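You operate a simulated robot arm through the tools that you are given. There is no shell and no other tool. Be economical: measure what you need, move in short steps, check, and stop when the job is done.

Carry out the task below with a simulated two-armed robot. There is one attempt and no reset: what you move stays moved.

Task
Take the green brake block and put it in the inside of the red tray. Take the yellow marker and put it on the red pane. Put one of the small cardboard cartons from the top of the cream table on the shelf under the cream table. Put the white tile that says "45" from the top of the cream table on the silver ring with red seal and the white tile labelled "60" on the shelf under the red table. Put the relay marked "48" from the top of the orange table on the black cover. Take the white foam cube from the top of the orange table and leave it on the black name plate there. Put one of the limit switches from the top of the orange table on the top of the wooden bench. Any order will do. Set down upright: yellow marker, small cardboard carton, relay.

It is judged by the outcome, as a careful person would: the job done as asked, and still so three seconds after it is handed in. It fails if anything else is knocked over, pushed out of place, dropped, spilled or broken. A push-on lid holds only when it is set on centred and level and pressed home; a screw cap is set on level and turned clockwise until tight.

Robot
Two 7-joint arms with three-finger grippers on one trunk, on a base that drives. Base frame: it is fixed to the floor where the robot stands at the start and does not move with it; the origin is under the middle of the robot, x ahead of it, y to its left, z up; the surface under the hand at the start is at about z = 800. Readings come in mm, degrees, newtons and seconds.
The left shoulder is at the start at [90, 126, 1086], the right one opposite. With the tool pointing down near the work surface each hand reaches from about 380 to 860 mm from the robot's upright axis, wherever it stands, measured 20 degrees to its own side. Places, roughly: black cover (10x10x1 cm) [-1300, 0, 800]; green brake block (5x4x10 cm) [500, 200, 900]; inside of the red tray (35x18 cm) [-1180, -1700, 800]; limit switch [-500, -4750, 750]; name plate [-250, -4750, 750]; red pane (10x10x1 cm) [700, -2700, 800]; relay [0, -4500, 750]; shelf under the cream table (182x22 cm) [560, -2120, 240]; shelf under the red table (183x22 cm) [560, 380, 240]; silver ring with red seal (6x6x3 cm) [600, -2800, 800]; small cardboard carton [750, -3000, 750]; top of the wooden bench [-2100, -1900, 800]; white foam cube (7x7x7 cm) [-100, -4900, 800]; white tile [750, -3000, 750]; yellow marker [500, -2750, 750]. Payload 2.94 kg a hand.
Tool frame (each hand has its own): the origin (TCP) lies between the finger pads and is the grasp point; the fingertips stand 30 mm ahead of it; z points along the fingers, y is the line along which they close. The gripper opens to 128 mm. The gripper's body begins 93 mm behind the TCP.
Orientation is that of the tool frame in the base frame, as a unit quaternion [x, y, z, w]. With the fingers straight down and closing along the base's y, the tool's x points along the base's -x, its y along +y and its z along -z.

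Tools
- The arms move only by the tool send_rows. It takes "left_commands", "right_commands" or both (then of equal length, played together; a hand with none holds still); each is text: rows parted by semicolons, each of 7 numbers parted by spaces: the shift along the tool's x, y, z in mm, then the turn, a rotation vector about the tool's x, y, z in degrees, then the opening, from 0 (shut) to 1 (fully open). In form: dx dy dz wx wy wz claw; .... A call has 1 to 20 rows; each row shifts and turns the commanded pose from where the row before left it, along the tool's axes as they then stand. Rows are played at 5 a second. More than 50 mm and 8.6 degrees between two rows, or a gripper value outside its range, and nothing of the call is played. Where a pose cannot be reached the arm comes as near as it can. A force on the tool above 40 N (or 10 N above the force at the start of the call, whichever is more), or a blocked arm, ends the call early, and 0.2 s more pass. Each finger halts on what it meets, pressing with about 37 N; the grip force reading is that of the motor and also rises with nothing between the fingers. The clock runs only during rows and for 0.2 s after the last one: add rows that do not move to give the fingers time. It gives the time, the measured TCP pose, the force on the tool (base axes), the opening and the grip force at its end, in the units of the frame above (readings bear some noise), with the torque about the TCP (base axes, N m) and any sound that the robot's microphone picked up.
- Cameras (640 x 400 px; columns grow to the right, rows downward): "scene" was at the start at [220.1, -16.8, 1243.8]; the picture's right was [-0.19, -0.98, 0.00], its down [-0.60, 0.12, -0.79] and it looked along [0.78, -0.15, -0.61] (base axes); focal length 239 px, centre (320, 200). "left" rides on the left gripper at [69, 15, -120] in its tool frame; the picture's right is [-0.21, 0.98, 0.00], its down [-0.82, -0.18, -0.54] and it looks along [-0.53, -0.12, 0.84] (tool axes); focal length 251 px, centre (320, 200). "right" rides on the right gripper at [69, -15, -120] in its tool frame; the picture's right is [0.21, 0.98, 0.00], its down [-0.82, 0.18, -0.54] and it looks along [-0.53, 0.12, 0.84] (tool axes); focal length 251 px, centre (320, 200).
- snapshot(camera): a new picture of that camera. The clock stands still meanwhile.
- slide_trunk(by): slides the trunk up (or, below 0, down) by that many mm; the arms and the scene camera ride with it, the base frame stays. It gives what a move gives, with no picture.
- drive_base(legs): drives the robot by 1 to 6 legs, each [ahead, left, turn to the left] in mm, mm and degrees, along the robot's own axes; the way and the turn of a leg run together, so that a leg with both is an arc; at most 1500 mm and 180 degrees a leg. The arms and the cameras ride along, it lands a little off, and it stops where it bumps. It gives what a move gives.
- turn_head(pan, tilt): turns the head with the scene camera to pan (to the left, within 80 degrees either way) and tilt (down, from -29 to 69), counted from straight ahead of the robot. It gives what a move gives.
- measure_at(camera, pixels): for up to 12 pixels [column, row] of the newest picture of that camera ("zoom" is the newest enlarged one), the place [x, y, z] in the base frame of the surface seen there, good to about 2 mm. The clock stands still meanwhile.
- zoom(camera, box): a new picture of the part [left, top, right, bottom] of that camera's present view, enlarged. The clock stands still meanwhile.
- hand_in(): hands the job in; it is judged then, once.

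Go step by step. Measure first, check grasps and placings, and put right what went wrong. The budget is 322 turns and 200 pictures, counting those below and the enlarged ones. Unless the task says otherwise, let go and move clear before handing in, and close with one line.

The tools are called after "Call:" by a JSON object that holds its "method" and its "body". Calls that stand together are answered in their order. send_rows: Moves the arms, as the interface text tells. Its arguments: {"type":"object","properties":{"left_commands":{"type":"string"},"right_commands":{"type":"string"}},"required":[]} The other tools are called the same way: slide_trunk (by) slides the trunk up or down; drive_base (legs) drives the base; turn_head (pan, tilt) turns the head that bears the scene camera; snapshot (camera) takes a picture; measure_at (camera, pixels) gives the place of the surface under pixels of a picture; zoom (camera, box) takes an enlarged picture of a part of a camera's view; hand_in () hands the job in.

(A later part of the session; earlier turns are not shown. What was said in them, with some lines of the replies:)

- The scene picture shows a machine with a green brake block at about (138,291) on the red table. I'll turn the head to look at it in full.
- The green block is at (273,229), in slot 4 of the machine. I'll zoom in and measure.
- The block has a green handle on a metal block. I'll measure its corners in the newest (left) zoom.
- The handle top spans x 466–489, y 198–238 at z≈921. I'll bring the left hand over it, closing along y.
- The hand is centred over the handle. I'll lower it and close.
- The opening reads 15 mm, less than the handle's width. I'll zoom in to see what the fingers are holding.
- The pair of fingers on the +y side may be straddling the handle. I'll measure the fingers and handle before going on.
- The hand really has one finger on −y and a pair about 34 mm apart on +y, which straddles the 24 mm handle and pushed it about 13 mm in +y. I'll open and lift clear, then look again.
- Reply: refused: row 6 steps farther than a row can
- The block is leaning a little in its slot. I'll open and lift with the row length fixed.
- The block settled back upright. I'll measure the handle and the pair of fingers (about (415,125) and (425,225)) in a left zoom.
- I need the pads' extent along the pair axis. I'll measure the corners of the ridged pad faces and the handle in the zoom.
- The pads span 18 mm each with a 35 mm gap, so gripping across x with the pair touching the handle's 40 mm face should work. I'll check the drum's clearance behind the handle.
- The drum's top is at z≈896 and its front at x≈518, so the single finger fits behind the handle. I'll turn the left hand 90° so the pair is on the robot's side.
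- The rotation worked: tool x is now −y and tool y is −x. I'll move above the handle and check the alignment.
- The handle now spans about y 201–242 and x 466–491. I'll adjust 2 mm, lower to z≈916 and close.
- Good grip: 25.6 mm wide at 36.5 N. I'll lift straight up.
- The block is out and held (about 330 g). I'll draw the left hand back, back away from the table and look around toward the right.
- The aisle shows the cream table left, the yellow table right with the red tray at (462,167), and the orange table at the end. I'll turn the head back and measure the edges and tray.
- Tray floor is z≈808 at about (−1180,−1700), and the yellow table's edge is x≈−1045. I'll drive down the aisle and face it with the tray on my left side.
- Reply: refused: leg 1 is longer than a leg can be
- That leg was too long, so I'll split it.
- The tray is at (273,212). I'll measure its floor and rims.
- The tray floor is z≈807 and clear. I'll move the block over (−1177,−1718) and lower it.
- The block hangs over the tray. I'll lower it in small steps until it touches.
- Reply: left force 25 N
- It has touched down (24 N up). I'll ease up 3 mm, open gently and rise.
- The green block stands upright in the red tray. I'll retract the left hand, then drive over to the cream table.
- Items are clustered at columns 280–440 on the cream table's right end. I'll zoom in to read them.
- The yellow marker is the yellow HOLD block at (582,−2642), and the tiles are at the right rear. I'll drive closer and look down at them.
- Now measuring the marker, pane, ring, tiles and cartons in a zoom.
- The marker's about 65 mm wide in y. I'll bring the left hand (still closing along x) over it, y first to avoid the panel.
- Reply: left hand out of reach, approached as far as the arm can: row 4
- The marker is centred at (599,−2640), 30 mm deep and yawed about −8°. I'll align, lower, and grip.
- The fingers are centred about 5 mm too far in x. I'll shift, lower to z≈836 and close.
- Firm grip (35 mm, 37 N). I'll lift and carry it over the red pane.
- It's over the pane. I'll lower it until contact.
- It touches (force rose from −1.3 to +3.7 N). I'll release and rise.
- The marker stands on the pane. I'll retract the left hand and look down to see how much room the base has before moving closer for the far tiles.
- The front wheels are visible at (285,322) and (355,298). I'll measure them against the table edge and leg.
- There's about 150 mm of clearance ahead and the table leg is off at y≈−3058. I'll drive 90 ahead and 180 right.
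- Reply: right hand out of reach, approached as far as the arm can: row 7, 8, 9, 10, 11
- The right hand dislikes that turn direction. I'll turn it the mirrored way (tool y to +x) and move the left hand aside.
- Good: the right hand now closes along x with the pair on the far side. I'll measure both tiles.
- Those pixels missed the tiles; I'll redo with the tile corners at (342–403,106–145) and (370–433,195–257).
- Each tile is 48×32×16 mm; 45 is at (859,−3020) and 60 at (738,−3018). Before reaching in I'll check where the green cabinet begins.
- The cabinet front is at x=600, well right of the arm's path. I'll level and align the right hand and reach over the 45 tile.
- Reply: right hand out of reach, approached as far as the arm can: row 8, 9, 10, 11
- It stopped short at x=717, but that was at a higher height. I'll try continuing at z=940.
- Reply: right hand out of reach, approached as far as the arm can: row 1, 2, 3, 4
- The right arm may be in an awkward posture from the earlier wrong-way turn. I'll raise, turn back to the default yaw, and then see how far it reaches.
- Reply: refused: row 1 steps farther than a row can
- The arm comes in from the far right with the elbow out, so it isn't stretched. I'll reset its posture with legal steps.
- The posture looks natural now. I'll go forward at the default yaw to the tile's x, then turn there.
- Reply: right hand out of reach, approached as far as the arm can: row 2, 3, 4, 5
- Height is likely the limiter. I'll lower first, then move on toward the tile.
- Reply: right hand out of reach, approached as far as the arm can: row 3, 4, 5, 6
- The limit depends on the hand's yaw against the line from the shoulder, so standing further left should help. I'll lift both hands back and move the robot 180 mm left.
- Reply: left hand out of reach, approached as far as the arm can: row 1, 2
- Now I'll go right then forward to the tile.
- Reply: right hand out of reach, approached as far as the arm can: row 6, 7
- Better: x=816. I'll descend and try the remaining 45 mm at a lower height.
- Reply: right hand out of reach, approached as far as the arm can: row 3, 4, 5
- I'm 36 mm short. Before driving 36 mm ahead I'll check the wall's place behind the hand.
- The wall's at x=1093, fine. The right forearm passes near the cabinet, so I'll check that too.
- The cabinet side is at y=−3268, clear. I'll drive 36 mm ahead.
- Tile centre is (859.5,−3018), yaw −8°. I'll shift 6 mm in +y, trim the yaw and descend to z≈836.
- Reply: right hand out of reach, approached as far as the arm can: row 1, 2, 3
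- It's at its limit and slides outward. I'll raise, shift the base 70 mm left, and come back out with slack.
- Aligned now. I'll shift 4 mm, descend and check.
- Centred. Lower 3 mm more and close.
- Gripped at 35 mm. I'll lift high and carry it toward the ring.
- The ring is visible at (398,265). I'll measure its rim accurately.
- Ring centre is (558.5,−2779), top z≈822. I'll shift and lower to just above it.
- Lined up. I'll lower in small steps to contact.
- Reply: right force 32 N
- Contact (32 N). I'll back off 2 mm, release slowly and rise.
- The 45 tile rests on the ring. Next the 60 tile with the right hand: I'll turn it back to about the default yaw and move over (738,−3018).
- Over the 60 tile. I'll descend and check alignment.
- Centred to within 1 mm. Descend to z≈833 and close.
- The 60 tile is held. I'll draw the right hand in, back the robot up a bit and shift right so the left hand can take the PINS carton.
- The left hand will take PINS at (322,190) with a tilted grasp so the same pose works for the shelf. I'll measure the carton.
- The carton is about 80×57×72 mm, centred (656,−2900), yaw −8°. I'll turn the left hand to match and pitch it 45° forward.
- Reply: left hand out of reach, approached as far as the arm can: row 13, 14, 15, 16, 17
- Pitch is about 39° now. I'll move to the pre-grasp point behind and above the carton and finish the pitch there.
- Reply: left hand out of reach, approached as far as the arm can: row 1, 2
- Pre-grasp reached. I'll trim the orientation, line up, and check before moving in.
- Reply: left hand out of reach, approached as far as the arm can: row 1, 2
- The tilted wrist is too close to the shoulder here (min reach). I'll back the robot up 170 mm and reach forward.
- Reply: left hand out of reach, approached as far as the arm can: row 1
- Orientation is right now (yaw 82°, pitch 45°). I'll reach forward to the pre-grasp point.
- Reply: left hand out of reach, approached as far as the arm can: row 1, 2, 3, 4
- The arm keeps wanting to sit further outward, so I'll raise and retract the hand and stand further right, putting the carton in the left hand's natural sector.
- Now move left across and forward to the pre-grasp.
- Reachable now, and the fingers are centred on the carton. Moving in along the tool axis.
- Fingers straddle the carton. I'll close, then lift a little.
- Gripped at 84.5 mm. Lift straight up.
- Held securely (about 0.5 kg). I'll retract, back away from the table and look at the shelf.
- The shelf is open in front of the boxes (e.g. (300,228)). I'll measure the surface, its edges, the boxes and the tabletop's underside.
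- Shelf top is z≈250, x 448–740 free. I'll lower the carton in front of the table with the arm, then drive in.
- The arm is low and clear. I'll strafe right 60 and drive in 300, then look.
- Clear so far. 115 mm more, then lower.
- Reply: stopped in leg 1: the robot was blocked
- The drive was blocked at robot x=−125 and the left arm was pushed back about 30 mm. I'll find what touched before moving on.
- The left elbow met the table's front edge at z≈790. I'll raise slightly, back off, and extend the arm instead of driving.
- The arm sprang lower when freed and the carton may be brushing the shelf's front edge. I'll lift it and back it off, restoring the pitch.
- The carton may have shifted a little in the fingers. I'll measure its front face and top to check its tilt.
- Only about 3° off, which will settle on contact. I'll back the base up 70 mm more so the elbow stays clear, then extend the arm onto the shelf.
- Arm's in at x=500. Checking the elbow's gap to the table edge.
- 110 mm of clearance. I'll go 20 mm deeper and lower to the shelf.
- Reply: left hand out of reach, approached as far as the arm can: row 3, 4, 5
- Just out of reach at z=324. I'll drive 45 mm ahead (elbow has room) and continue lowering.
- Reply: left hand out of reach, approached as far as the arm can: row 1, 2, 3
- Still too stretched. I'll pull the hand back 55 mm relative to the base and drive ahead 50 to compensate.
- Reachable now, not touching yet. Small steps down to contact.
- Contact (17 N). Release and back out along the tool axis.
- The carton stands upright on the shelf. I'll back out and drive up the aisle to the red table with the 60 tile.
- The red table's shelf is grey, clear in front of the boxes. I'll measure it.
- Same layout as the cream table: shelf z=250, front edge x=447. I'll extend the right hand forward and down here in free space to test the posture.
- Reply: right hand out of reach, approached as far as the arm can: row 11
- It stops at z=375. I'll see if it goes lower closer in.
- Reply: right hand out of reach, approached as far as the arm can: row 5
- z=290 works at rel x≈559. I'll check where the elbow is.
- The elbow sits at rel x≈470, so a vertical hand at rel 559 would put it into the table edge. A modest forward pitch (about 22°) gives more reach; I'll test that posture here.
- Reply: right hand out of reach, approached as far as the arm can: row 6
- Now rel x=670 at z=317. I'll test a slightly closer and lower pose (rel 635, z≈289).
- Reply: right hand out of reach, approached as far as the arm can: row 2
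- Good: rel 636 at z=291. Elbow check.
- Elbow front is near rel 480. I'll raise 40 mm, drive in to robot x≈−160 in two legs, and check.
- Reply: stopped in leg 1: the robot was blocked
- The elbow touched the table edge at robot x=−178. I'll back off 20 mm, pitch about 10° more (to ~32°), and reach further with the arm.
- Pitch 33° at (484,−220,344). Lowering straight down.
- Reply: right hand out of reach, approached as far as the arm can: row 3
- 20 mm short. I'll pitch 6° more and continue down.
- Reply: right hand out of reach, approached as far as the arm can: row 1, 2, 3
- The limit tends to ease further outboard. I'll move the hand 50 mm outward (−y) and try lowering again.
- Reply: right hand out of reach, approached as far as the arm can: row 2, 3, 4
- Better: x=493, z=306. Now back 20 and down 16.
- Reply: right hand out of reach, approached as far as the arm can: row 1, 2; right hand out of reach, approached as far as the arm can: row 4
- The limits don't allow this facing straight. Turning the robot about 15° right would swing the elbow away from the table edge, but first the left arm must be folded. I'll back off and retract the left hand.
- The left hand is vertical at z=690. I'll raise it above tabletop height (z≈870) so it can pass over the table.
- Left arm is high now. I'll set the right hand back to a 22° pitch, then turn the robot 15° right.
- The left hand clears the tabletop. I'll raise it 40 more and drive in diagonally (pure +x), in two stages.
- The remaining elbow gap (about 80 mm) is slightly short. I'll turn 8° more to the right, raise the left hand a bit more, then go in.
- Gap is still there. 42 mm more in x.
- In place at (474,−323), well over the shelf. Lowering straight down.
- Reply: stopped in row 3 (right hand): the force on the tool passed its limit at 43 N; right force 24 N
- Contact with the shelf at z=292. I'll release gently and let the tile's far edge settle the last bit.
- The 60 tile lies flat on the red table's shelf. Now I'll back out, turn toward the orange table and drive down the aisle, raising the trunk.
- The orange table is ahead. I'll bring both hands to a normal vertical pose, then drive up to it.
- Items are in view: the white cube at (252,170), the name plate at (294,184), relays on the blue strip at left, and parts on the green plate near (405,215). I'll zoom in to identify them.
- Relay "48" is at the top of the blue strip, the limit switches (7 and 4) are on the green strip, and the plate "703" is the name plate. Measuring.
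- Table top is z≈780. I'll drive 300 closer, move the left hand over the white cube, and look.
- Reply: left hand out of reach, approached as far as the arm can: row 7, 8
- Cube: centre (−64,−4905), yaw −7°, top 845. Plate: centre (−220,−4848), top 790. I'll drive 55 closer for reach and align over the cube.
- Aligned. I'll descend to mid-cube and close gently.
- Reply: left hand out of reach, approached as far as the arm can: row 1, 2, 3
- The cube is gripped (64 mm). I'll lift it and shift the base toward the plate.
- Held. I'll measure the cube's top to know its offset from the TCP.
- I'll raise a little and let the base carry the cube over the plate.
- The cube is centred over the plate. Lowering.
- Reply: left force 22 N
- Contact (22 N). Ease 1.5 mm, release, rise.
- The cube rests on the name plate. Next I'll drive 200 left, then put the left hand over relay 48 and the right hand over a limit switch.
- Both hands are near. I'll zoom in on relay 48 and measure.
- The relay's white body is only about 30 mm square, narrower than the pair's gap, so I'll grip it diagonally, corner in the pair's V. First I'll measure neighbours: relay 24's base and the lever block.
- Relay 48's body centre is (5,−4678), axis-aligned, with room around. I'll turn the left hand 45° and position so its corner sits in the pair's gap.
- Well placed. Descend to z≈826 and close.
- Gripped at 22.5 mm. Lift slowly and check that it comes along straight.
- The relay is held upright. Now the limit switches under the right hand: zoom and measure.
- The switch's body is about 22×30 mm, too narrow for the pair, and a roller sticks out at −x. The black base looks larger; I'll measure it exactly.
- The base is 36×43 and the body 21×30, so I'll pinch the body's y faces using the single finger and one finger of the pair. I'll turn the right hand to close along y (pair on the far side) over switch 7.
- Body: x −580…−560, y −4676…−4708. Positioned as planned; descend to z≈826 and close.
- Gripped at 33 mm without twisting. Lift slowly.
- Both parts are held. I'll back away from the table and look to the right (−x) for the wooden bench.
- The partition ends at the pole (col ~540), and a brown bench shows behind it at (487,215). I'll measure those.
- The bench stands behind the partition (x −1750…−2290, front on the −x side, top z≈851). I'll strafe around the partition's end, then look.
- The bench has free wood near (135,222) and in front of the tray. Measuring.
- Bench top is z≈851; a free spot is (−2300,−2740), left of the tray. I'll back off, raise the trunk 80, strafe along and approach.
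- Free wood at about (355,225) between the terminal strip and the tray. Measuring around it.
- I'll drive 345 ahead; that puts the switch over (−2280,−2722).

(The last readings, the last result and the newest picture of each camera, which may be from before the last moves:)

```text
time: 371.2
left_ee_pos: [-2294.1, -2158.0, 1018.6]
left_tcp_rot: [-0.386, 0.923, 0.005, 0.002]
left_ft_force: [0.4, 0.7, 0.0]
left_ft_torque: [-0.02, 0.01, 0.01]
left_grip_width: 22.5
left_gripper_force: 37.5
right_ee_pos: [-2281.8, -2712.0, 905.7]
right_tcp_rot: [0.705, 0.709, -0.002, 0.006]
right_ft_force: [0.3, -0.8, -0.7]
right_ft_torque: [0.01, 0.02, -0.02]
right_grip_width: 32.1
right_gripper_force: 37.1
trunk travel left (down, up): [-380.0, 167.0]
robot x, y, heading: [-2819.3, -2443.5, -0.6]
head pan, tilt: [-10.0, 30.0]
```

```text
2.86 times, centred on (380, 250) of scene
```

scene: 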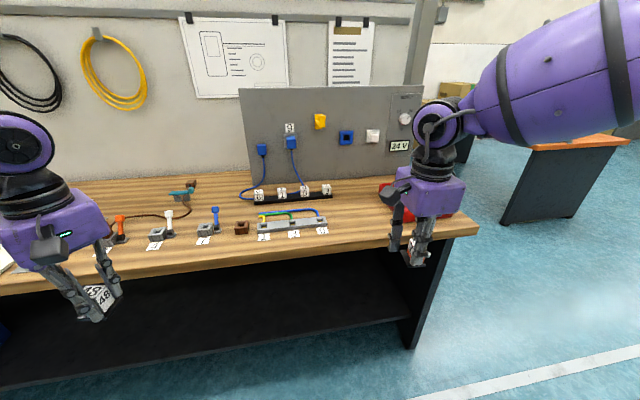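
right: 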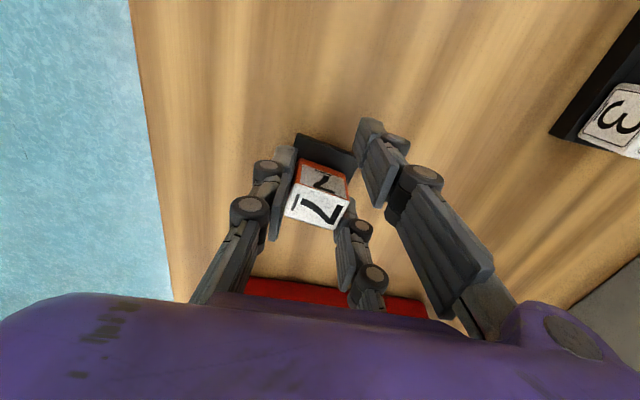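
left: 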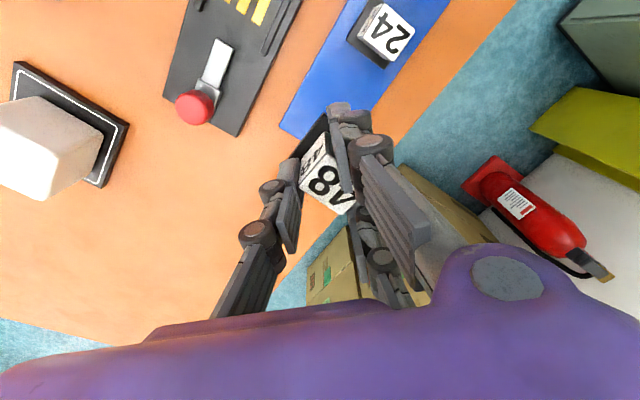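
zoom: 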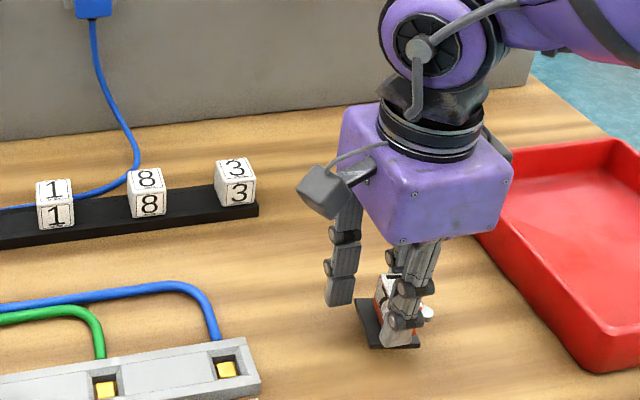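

Clear of the tray. Lowering to contact.

Call:
{"method": "send_rows", "body": {"right_commands": "0 0 9 0 0 0 0.1; 0 0 3 0 0 0 0.1; 0 0 2 0 0 0 0.1; 0 0 2 0 0 0 0.1; 0 0 0 0 0 0 0.1"}}

```text
time: 372.4
left_ee_pos: [-2294.1, -2157.0, 1019.9]
left_tcp_rot: [-0.387, 0.922, 0.005, 0.002]
left_ft_force: [-0.6, 0.2, -0.2]
left_ft_torque: [0.0, -0.03, 0.0]
left_grip_width: 22.1
left_gripper_force: 37.6
right_ee_pos: [-2280.5, -2713.6, 890.7]
right_tcp_rot: [0.705, 0.709, -0.001, 0.006]
right_ft_force: [-0.6, -2.5, 14.2]
right_ft_torque: [-0.21, 0.36, 0.08]
right_grip_width: 32.0
right_gripper_force: 36.9
trunk travel left (down, up): [-380.0, 167.0]
robot x, y, heading: [-2816.7, -2443.9, -0.2]
head pan, tilt: [-10.0, 30.0]
```

Contact. Release and rise.

Call:
{"method": "send_rows", "body": {"right_commands": "0 0 -0.7 0 0 0 0.1; 0 0 0 0 0 0 0.27; 0 0 0 0 0 0 0.33; 0 0 0 0 0 0 0.42; 0 0 0 0 0 0 0.42; 0 0 -25 0 0 0 0.42; 0 0 -40 0 0 0 0.42; 0 0 -40 0 0 0 0.42; 0 0 -40 0 0 0 0.42; 0 0 0 0 0 0 0.42"}}

Call:
{"method": "zoom", "body": {"camera": "scene", "box": [280, 180, 480, 320]}}

```text
time: 374.6
left_ee_pos: [-2292.3, -2158.7, 1018.6]
left_tcp_rot: [-0.386, 0.923, 0.005, 0.002]
left_ft_force: [0.9, -0.7, -1.0]
left_ft_torque: [0.04, -0.06, 0.02]
left_grip_width: 22.5
left_gripper_force: 36.9
right_ee_pos: [-2281.6, -2713.8, 1033.3]
right_tcp_rot: [0.706, 0.708, -0.001, 0.004]
right_ft_force: [0.0, -0.8, 0.4]
right_ft_torque: [0.02, 0.0, -0.01]
right_grip_width: 53.6
right_gripper_force: 0.0
trunk travel left (down, up): [-380.0, 167.0]
robot x, y, heading: [-2820.0, -2446.1, -0.4]
head pan, tilt: [-10.0, 30.0]
```

```text
2.86 times, centred on (380, 250) of scene
```

zoom: 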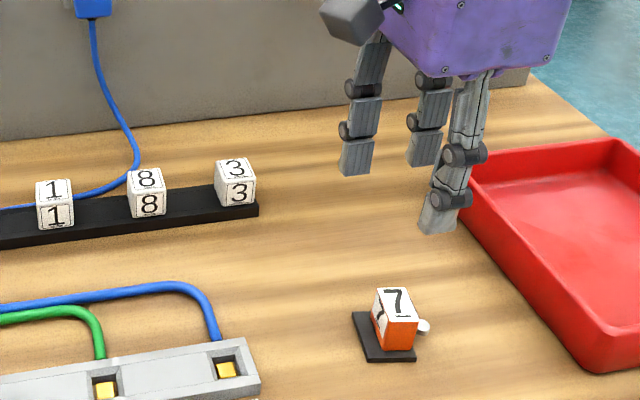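

The switch stands on the bench. Now I'll carry the relay back around the partition and up the aisle toward the black cover.

Call:
{"method": "drive_base", "body": {"legs": [[-400, 0, 0.4], [0, -1300, 0], [1350, 0, 0], [1380, 0, 0]]}}

Call:
{"method": "drive_base", "body": {"legs": [[0, 1350, 0], [0, 1350, 0], [0, 1250, 0]]}}

Call:
{"method": "turn_head", "body": {"pan": 0, "tilt": 25}}

```text
time: 401.1
left_ee_pos: [14.3, -3493.3, 1019.9]
left_tcp_rot: [-0.388, 0.922, 0.004, 0.002]
left_ft_force: [-0.1, 0.2, -0.8]
left_ft_torque: [0.03, 0.01, -0.01]
left_grip_width: 22.1
left_gripper_force: 36.9
right_ee_pos: [28.0, -4047.7, 1034.4]
right_tcp_rot: [0.704, 0.71, -0.001, 0.006]
right_ft_force: [0.1, -0.2, 0.3]
right_ft_torque: [-0.02, -0.03, 0.01]
right_grip_width: 54.0
right_gripper_force: 0.1
trunk travel left (down, up): [-380.0, 167.0]
robot x, y, heading: [-509.0, -3783.7, 0.3]
head pan, tilt: [-10.0, 30.0]
```

```text
time: 435.8
left_ee_pos: [30.6, 489.5, 1019.9]
left_tcp_rot: [-0.387, 0.922, 0.004, 0.002]
left_ft_force: [0.8, 0.0, -0.7]
left_ft_torque: [-0.04, 0.0, 0.02]
left_grip_width: 22.3
left_gripper_force: 36.7
right_ee_pos: [44.9, -63.9, 1034.8]
right_tcp_rot: [0.704, 0.71, -0.001, 0.006]
right_ft_force: [-1.0, -0.3, -0.2]
right_ft_torque: [0.02, 0.01, 0.02]
right_grip_width: 53.6
right_gripper_force: 0.0
trunk travel left (down, up): [-380.0, 167.0]
robot x, y, heading: [-493.6, 200.4, -0.0]
head pan, tilt: [-10.0, 30.0]
```

```text
time: 436.6
left_ee_pos: [30.8, 490.9, 1018.8]
left_tcp_rot: [-0.387, 0.922, 0.005, 0.002]
left_ft_force: [0.4, -0.1, -1.2]
left_ft_torque: [-0.03, 0.01, 0.03]
left_grip_width: 22.3
left_gripper_force: 37.4
right_ee_pos: [45.2, -63.5, 1034.6]
right_tcp_rot: [0.704, 0.71, -0.002, 0.005]
right_ft_force: [0.3, 0.5, 0.4]
right_ft_torque: [0.02, 0.01, -0.02]
right_grip_width: 53.8
right_gripper_force: 0.1
trunk travel left (down, up): [-380.0, 167.0]
robot x, y, heading: [-496.8, 198.9, -0.2]
head pan, tilt: [0.0, 25.0]
```

Now at (−497,199). I'll shift to x≈−350, turn around to face −x, and look at the table there.

Call:
{"method": "drive_base", "body": {"legs": [[150, 0, 0], [0, 0, 90], [0, 0, 90]]}}

Call:
{"method": "turn_head", "body": {"pan": 10, "tilt": 32}}

Call:
{"method": "snapshot", "body": {"camera": "scene"}}

```text
time: 445.6
left_ee_pos: [-869.4, -90.7, 1020.5]
left_tcp_rot: [0.922, 0.386, -0.002, 0.005]
left_ft_force: [0.8, -1.5, -1.1]
left_ft_torque: [0.02, -0.02, -0.01]
left_grip_width: 22.3
left_gripper_force: 36.7
right_ee_pos: [-881.5, 463.7, 1035.0]
right_tcp_rot: [0.709, -0.705, -0.005, -0.002]
right_ft_force: [0.1, -0.3, 0.4]
right_ft_torque: [0.01, 0.01, 0.02]
right_grip_width: 53.7
right_gripper_force: 0.0
trunk travel left (down, up): [-380.0, 167.0]
robot x, y, heading: [-347.5, 198.9, 179.7]
head pan, tilt: [0.0, 25.0]
```

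```text
time: 446.3
left_ee_pos: [-869.4, -88.8, 1020.7]
left_tcp_rot: [0.922, 0.387, -0.002, 0.004]
left_ft_force: [-0.5, -0.8, -0.6]
left_ft_torque: [-0.01, 0.06, 0.0]
left_grip_width: 22.3
left_gripper_force: 36.7
right_ee_pos: [-881.5, 464.3, 1034.1]
right_tcp_rot: [0.71, -0.705, -0.006, -0.002]
right_ft_force: [0.5, -0.1, -0.4]
right_ft_torque: [0.01, 0.02, -0.02]
right_grip_width: 53.9
right_gripper_force: 0.0
trunk travel left (down, up): [-380.0, 167.0]
robot x, y, heading: [-344.0, 199.5, 179.7]
head pan, tilt: [10.0, 32.0]
```

```text
47 pictures are left
```

scene: 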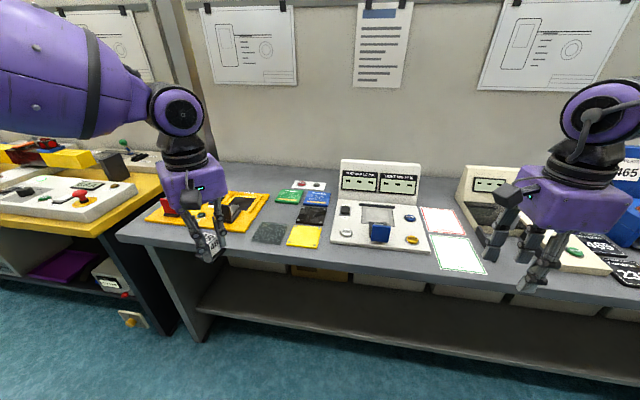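

Coloured covers lie at about (270–330, 190–245). I'll zoom in to identify the black one.

Call:
{"method": "zoom", "body": {"camera": "scene", "box": [230, 165, 350, 255]}}

Call:
{"method": "measure_at", "body": {"camera": "scene", "pixels": [[312, 214], [301, 208], [325, 208], [298, 221], [322, 223], [268, 233], [303, 236], [250, 215], [210, 250], [215, 215], [240, 235]]}}

```text
4.44 times, centred on (290, 210) of scene
```

zoom: 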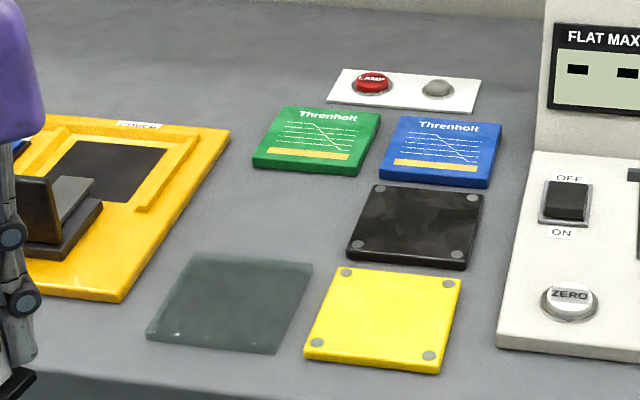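

```text
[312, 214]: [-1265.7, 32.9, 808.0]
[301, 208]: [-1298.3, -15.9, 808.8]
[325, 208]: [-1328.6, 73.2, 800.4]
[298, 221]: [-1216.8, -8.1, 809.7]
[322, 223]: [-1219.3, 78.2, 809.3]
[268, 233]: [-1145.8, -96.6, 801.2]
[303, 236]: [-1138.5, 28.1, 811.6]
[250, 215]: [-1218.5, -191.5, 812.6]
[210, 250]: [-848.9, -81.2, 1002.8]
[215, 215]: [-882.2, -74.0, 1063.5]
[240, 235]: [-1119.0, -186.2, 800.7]
```

The black cover is at about (−1262,33). Measuring its corners.

Call:
{"method": "measure_at", "body": {"camera": "zoom", "pixels": [[382, 190], [478, 198], [460, 264], [352, 254], [415, 225], [357, 245], [455, 255]]}}

```text
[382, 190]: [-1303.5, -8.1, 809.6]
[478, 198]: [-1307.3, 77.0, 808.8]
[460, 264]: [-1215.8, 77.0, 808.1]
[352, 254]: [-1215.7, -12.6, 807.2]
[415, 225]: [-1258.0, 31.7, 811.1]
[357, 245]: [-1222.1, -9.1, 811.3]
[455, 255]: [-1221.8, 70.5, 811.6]
```

Centre (−1260,33), top z≈809. The relay sits 8.7 mm along tool y from the TCP, so TCP should go to (−1266,39). I'll retract the right hand and let the base carry the left hand there.

Call:
{"method": "send_rows", "body": {"right_commands": "0 -40 0 0 0 0 0.4; 0 -40 0 0 0 0 0.4; 0 -40 0 0 0 0 0.4; 0 0 -40 0 0 0 0.4; 0 0 0 0 0 0 0.4"}}

Call:
{"method": "drive_base", "body": {"legs": [[0, -128, 0], [300, 0, 0]]}}

Call:
{"method": "snapshot", "body": {"camera": "scene"}}

```text
time: 447.5
left_ee_pos: [-869.0, -89.7, 1019.4]
left_tcp_rot: [0.922, 0.387, -0.001, 0.004]
left_ft_force: [-0.3, -0.1, -0.9]
left_ft_torque: [-0.01, -0.02, -0.03]
left_grip_width: 22.3
left_gripper_force: 36.9
right_ee_pos: [-762.2, 465.5, 1073.8]
right_tcp_rot: [0.709, -0.706, -0.006, -0.001]
right_ft_force: [0.7, -0.3, 0.5]
right_ft_torque: [-0.02, 0.03, -0.01]
right_grip_width: 51.4
right_gripper_force: 0.1
trunk travel left (down, up): [-380.0, 167.0]
robot x, y, heading: [-346.0, 199.6, 179.6]
head pan, tilt: [10.0, 32.0]
```

```text
time: 450.9
left_ee_pos: [-1170.4, 39.4, 1020.0]
left_tcp_rot: [0.922, 0.387, -0.001, 0.004]
left_ft_force: [-0.7, -1.0, 0.1]
left_ft_torque: [0.01, 0.01, 0.02]
left_grip_width: 22.3
left_gripper_force: 36.9
right_ee_pos: [-1065.2, 595.4, 1073.6]
right_tcp_rot: [0.71, -0.705, -0.005, -0.002]
right_ft_force: [0.7, -0.3, -0.4]
right_ft_torque: [0.04, 0.01, 0.01]
right_grip_width: 51.1
right_gripper_force: 0.1
trunk travel left (down, up): [-380.0, 167.0]
robot x, y, heading: [-647.8, 327.8, 179.9]
head pan, tilt: [10.0, 32.0]
```

```text
45 pictures are left
```

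scene: 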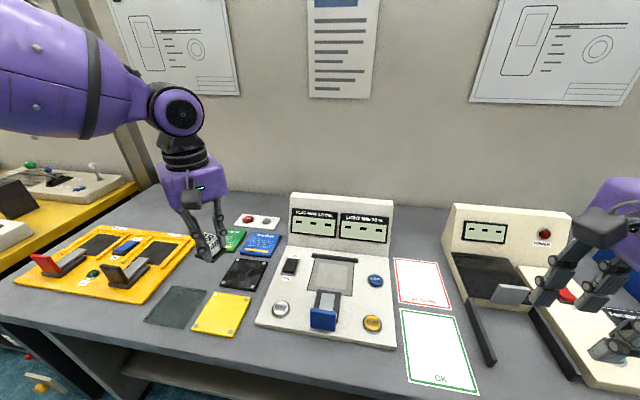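

Clear so far. Check the table's front edge, then 96 mm more.

Call:
{"method": "measure_at", "body": {"camera": "scene", "pixels": [[250, 362], [150, 335], [245, 272], [228, 262], [266, 264], [225, 282], [258, 286]]}}

Call:
{"method": "drive_base", "body": {"legs": [[96, 0, 0]]}}

Call:
{"method": "send_rows", "body": {"left_commands": "0 0 40 0 0 0 0; 0 0 40 0 0 0 0; 0 0 40 0 0 0 0; 0 0 30 0 0 0 0; 0 0 0 0 0 0 0"}}

Call:
{"method": "snapshot", "body": {"camera": "scene"}}

Call:
{"method": "snapshot", "body": {"camera": "left"}}

```text
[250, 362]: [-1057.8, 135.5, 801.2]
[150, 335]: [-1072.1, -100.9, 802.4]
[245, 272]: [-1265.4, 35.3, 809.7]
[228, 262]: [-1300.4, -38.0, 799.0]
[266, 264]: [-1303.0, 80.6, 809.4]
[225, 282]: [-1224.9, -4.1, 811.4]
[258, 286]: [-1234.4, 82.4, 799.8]
```

```text
time: 452.1
left_ee_pos: [-1266.7, 40.6, 1019.6]
left_tcp_rot: [0.923, 0.386, -0.002, 0.004]
left_ft_force: [-0.1, -0.2, -0.7]
left_ft_torque: [-0.01, -0.03, 0.0]
left_grip_width: 22.4
left_gripper_force: 37.1
right_ee_pos: [-1159.7, 595.7, 1074.5]
right_tcp_rot: [0.709, -0.705, -0.006, -0.002]
right_ft_force: [-0.9, 0.7, -0.2]
right_ft_torque: [-0.01, -0.01, 0.02]
right_grip_width: 51.1
right_gripper_force: 0.1
trunk travel left (down, up): [-380.0, 167.0]
robot x, y, heading: [-742.3, 328.3, 179.8]
head pan, tilt: [10.0, 32.0]
```

```text
time: 453.2
left_ee_pos: [-1265.3, 38.3, 869.3]
left_tcp_rot: [0.923, 0.386, -0.002, 0.005]
left_ft_force: [0.1, 0.3, -1.2]
left_ft_torque: [-0.02, 0.0, 0.0]
left_grip_width: 22.5
left_gripper_force: 36.5
right_ee_pos: [-1159.9, 596.7, 1074.5]
right_tcp_rot: [0.709, -0.705, -0.005, -0.001]
right_ft_force: [0.4, 0.2, 0.4]
right_ft_torque: [-0.04, 0.03, -0.02]
right_grip_width: 51.3
right_gripper_force: 0.0
trunk travel left (down, up): [-380.0, 167.0]
robot x, y, heading: [-742.2, 330.7, 179.7]
head pan, tilt: [10.0, 32.0]
```

```text
44 pictures are left
```

scene: 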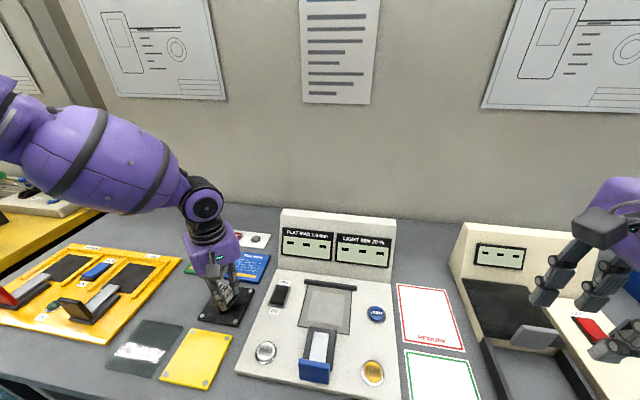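

```text
43 pictures are left
```

left: 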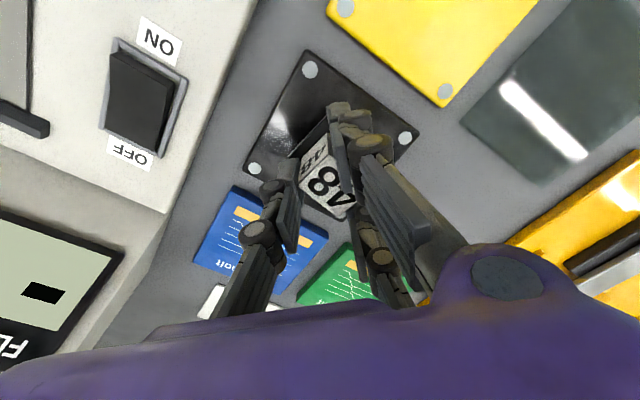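

Over the cover. Lowering in small steps.

Call:
{"method": "send_rows", "body": {"left_commands": "0 0 9 0 0 0 0; 0 0 4 0 0 0 0; 0 0 2 0 0 0 0; 0 0 1.5 0 0 0 0; 0 0 0 0 0 0 0"}}

Call:
{"method": "zoom", "body": {"camera": "scene", "box": [170, 220, 290, 340]}}

```text
time: 454.4
left_ee_pos: [-1266.2, 38.0, 852.9]
left_tcp_rot: [0.922, 0.386, -0.002, 0.005]
left_ft_force: [-1.0, -0.1, -0.9]
left_ft_torque: [0.01, 0.01, -0.04]
left_grip_width: 22.1
left_gripper_force: 36.5
right_ee_pos: [-1159.9, 594.9, 1074.2]
right_tcp_rot: [0.71, -0.705, -0.006, -0.002]
right_ft_force: [0.6, -1.3, -0.4]
right_ft_torque: [-0.03, 0.01, 0.0]
right_grip_width: 51.3
right_gripper_force: 0.0
trunk travel left (down, up): [-380.0, 167.0]
robot x, y, heading: [-743.5, 331.3, 180.0]
head pan, tilt: [10.0, 32.0]
```

```text
3.33 times, centred on (230, 280) of scene
```

zoom: 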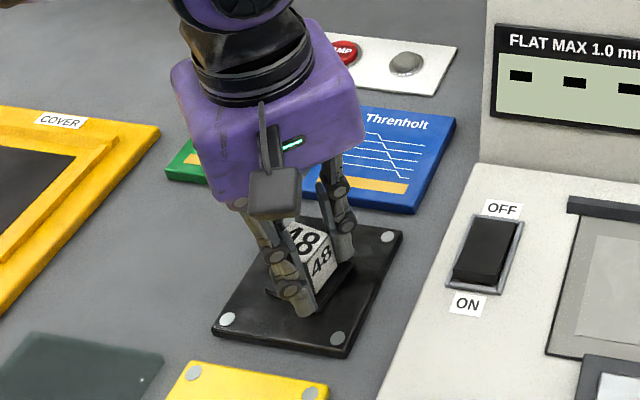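

Call:
{"method": "send_rows", "body": {"left_commands": "0 0 1 0 0 0 0; 0 0 1 0 0 0 0; 0 0 1 0 0 0 0; 0 0 0 0 0 0 0"}}

```text
time: 455.4
left_ee_pos: [-1266.5, 40.2, 851.9]
left_tcp_rot: [0.922, 0.386, -0.003, 0.004]
left_ft_force: [1.0, -7.7, 32.3]
left_ft_torque: [0.24, -0.37, -0.11]
left_grip_width: 22.1
left_gripper_force: 37.3
right_ee_pos: [-1158.7, 595.6, 1073.7]
right_tcp_rot: [0.709, -0.705, -0.006, 0.0]
right_ft_force: [-0.1, 0.6, -0.4]
right_ft_torque: [-0.01, 0.0, 0.01]
right_grip_width: 51.1
right_gripper_force: 0.0
trunk travel left (down, up): [-380.0, 167.0]
robot x, y, heading: [-740.8, 331.8, 179.8]
head pan, tilt: [10.0, 32.0]
```

Contact. Ease 1.5 mm, release and rise.

Call:
{"method": "send_rows", "body": {"left_commands": "0 0 -1.5 0 0 0 0; 0 0 0 0 0 0 0.2; 0 0 0 0 0 0 0.28; 0 0 0 0 0 0 0.38; 0 0 0 0 0 0 0.38; 0 0 -25 0 0 0 0.38; 0 0 -40 0 0 0 0.38; 0 0 -45 0 0 0 0.38; 0 0 -45 0 0 0 0.38; 0 0 0 0 0 0 0.38"}}

Call:
{"method": "zoom", "body": {"camera": "scene", "box": [150, 200, 310, 340]}}

```text
time: 457.6
left_ee_pos: [-1267.0, 39.7, 1006.6]
left_tcp_rot: [0.923, 0.386, -0.002, 0.004]
left_ft_force: [-0.6, -0.2, -0.2]
left_ft_torque: [0.02, -0.01, -0.02]
left_grip_width: 48.5
left_gripper_force: 0.1
right_ee_pos: [-1160.4, 595.6, 1073.3]
right_tcp_rot: [0.71, -0.704, -0.006, -0.002]
right_ft_force: [-0.5, 0.2, 0.2]
right_ft_torque: [0.01, 0.0, 0.01]
right_grip_width: 51.1
right_gripper_force: 0.1
trunk travel left (down, up): [-380.0, 167.0]
robot x, y, heading: [-742.6, 326.8, 179.8]
head pan, tilt: [10.0, 32.0]
```

```text
2.86 times, centred on (230, 270) of scene
```

zoom: 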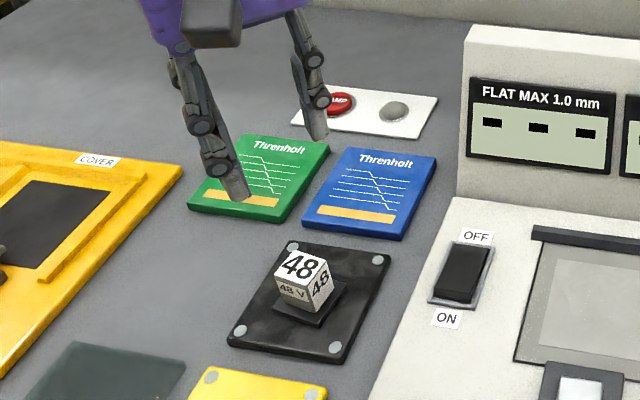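

The relay stands upright on the black cover. All the parts were checked as they were set down, so I'll back clear.

Call:
{"method": "drive_base", "body": {"legs": [[-380, 0, 0]]}}

Call:
{"method": "turn_head", "body": {"pan": 0, "tilt": 30}}

Call:
{"method": "snapshot", "body": {"camera": "scene"}}

```text
time: 460.1
left_ee_pos: [-885.6, 36.6, 1006.2]
left_tcp_rot: [0.923, 0.386, -0.003, 0.004]
left_ft_force: [-0.8, 0.4, 0.2]
left_ft_torque: [-0.01, 0.01, 0.01]
left_grip_width: 48.5
left_gripper_force: 0.1
right_ee_pos: [-777.7, 594.3, 1074.0]
right_tcp_rot: [0.709, -0.705, -0.005, -0.002]
right_ft_force: [-0.3, 0.2, 0.5]
right_ft_torque: [-0.03, 0.04, -0.01]
right_grip_width: 51.3
right_gripper_force: 0.0
trunk travel left (down, up): [-380.0, 167.0]
robot x, y, heading: [-362.0, 328.6, 179.6]
head pan, tilt: [10.0, 32.0]
```

```text
time: 460.8
left_ee_pos: [-885.3, 37.3, 1006.7]
left_tcp_rot: [0.923, 0.385, -0.002, 0.004]
left_ft_force: [0.0, -0.9, 0.1]
left_ft_torque: [0.01, 0.01, -0.01]
left_grip_width: 48.4
left_gripper_force: 0.0
right_ee_pos: [-778.5, 593.0, 1073.7]
right_tcp_rot: [0.709, -0.705, -0.003, -0.001]
right_ft_force: [0.1, 0.4, -0.6]
right_ft_torque: [0.0, 0.0, -0.02]
right_grip_width: 51.3
right_gripper_force: 0.1
trunk travel left (down, up): [-380.0, 167.0]
robot x, y, heading: [-362.6, 327.0, 179.8]
head pan, tilt: [0.0, 30.0]
```

```text
40 pictures are left
```

scene: 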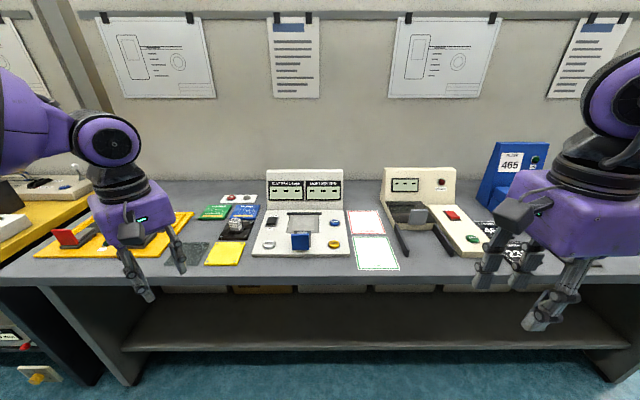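

The relay stays upright at (237,224) and both hands are empty and clear, so I'm handing in.

Call:
{"method": "hand_in", "body": {}}

```text
The job is handed in.
```

I did every part of the task and handed the job in. The yellow marker, the PINS carton and relay 48 are upright. Along the way an elbow pressed lightly against the front edge of the cream table and then the red table. I saw nothing move, but I did not recheck every table before handing in.
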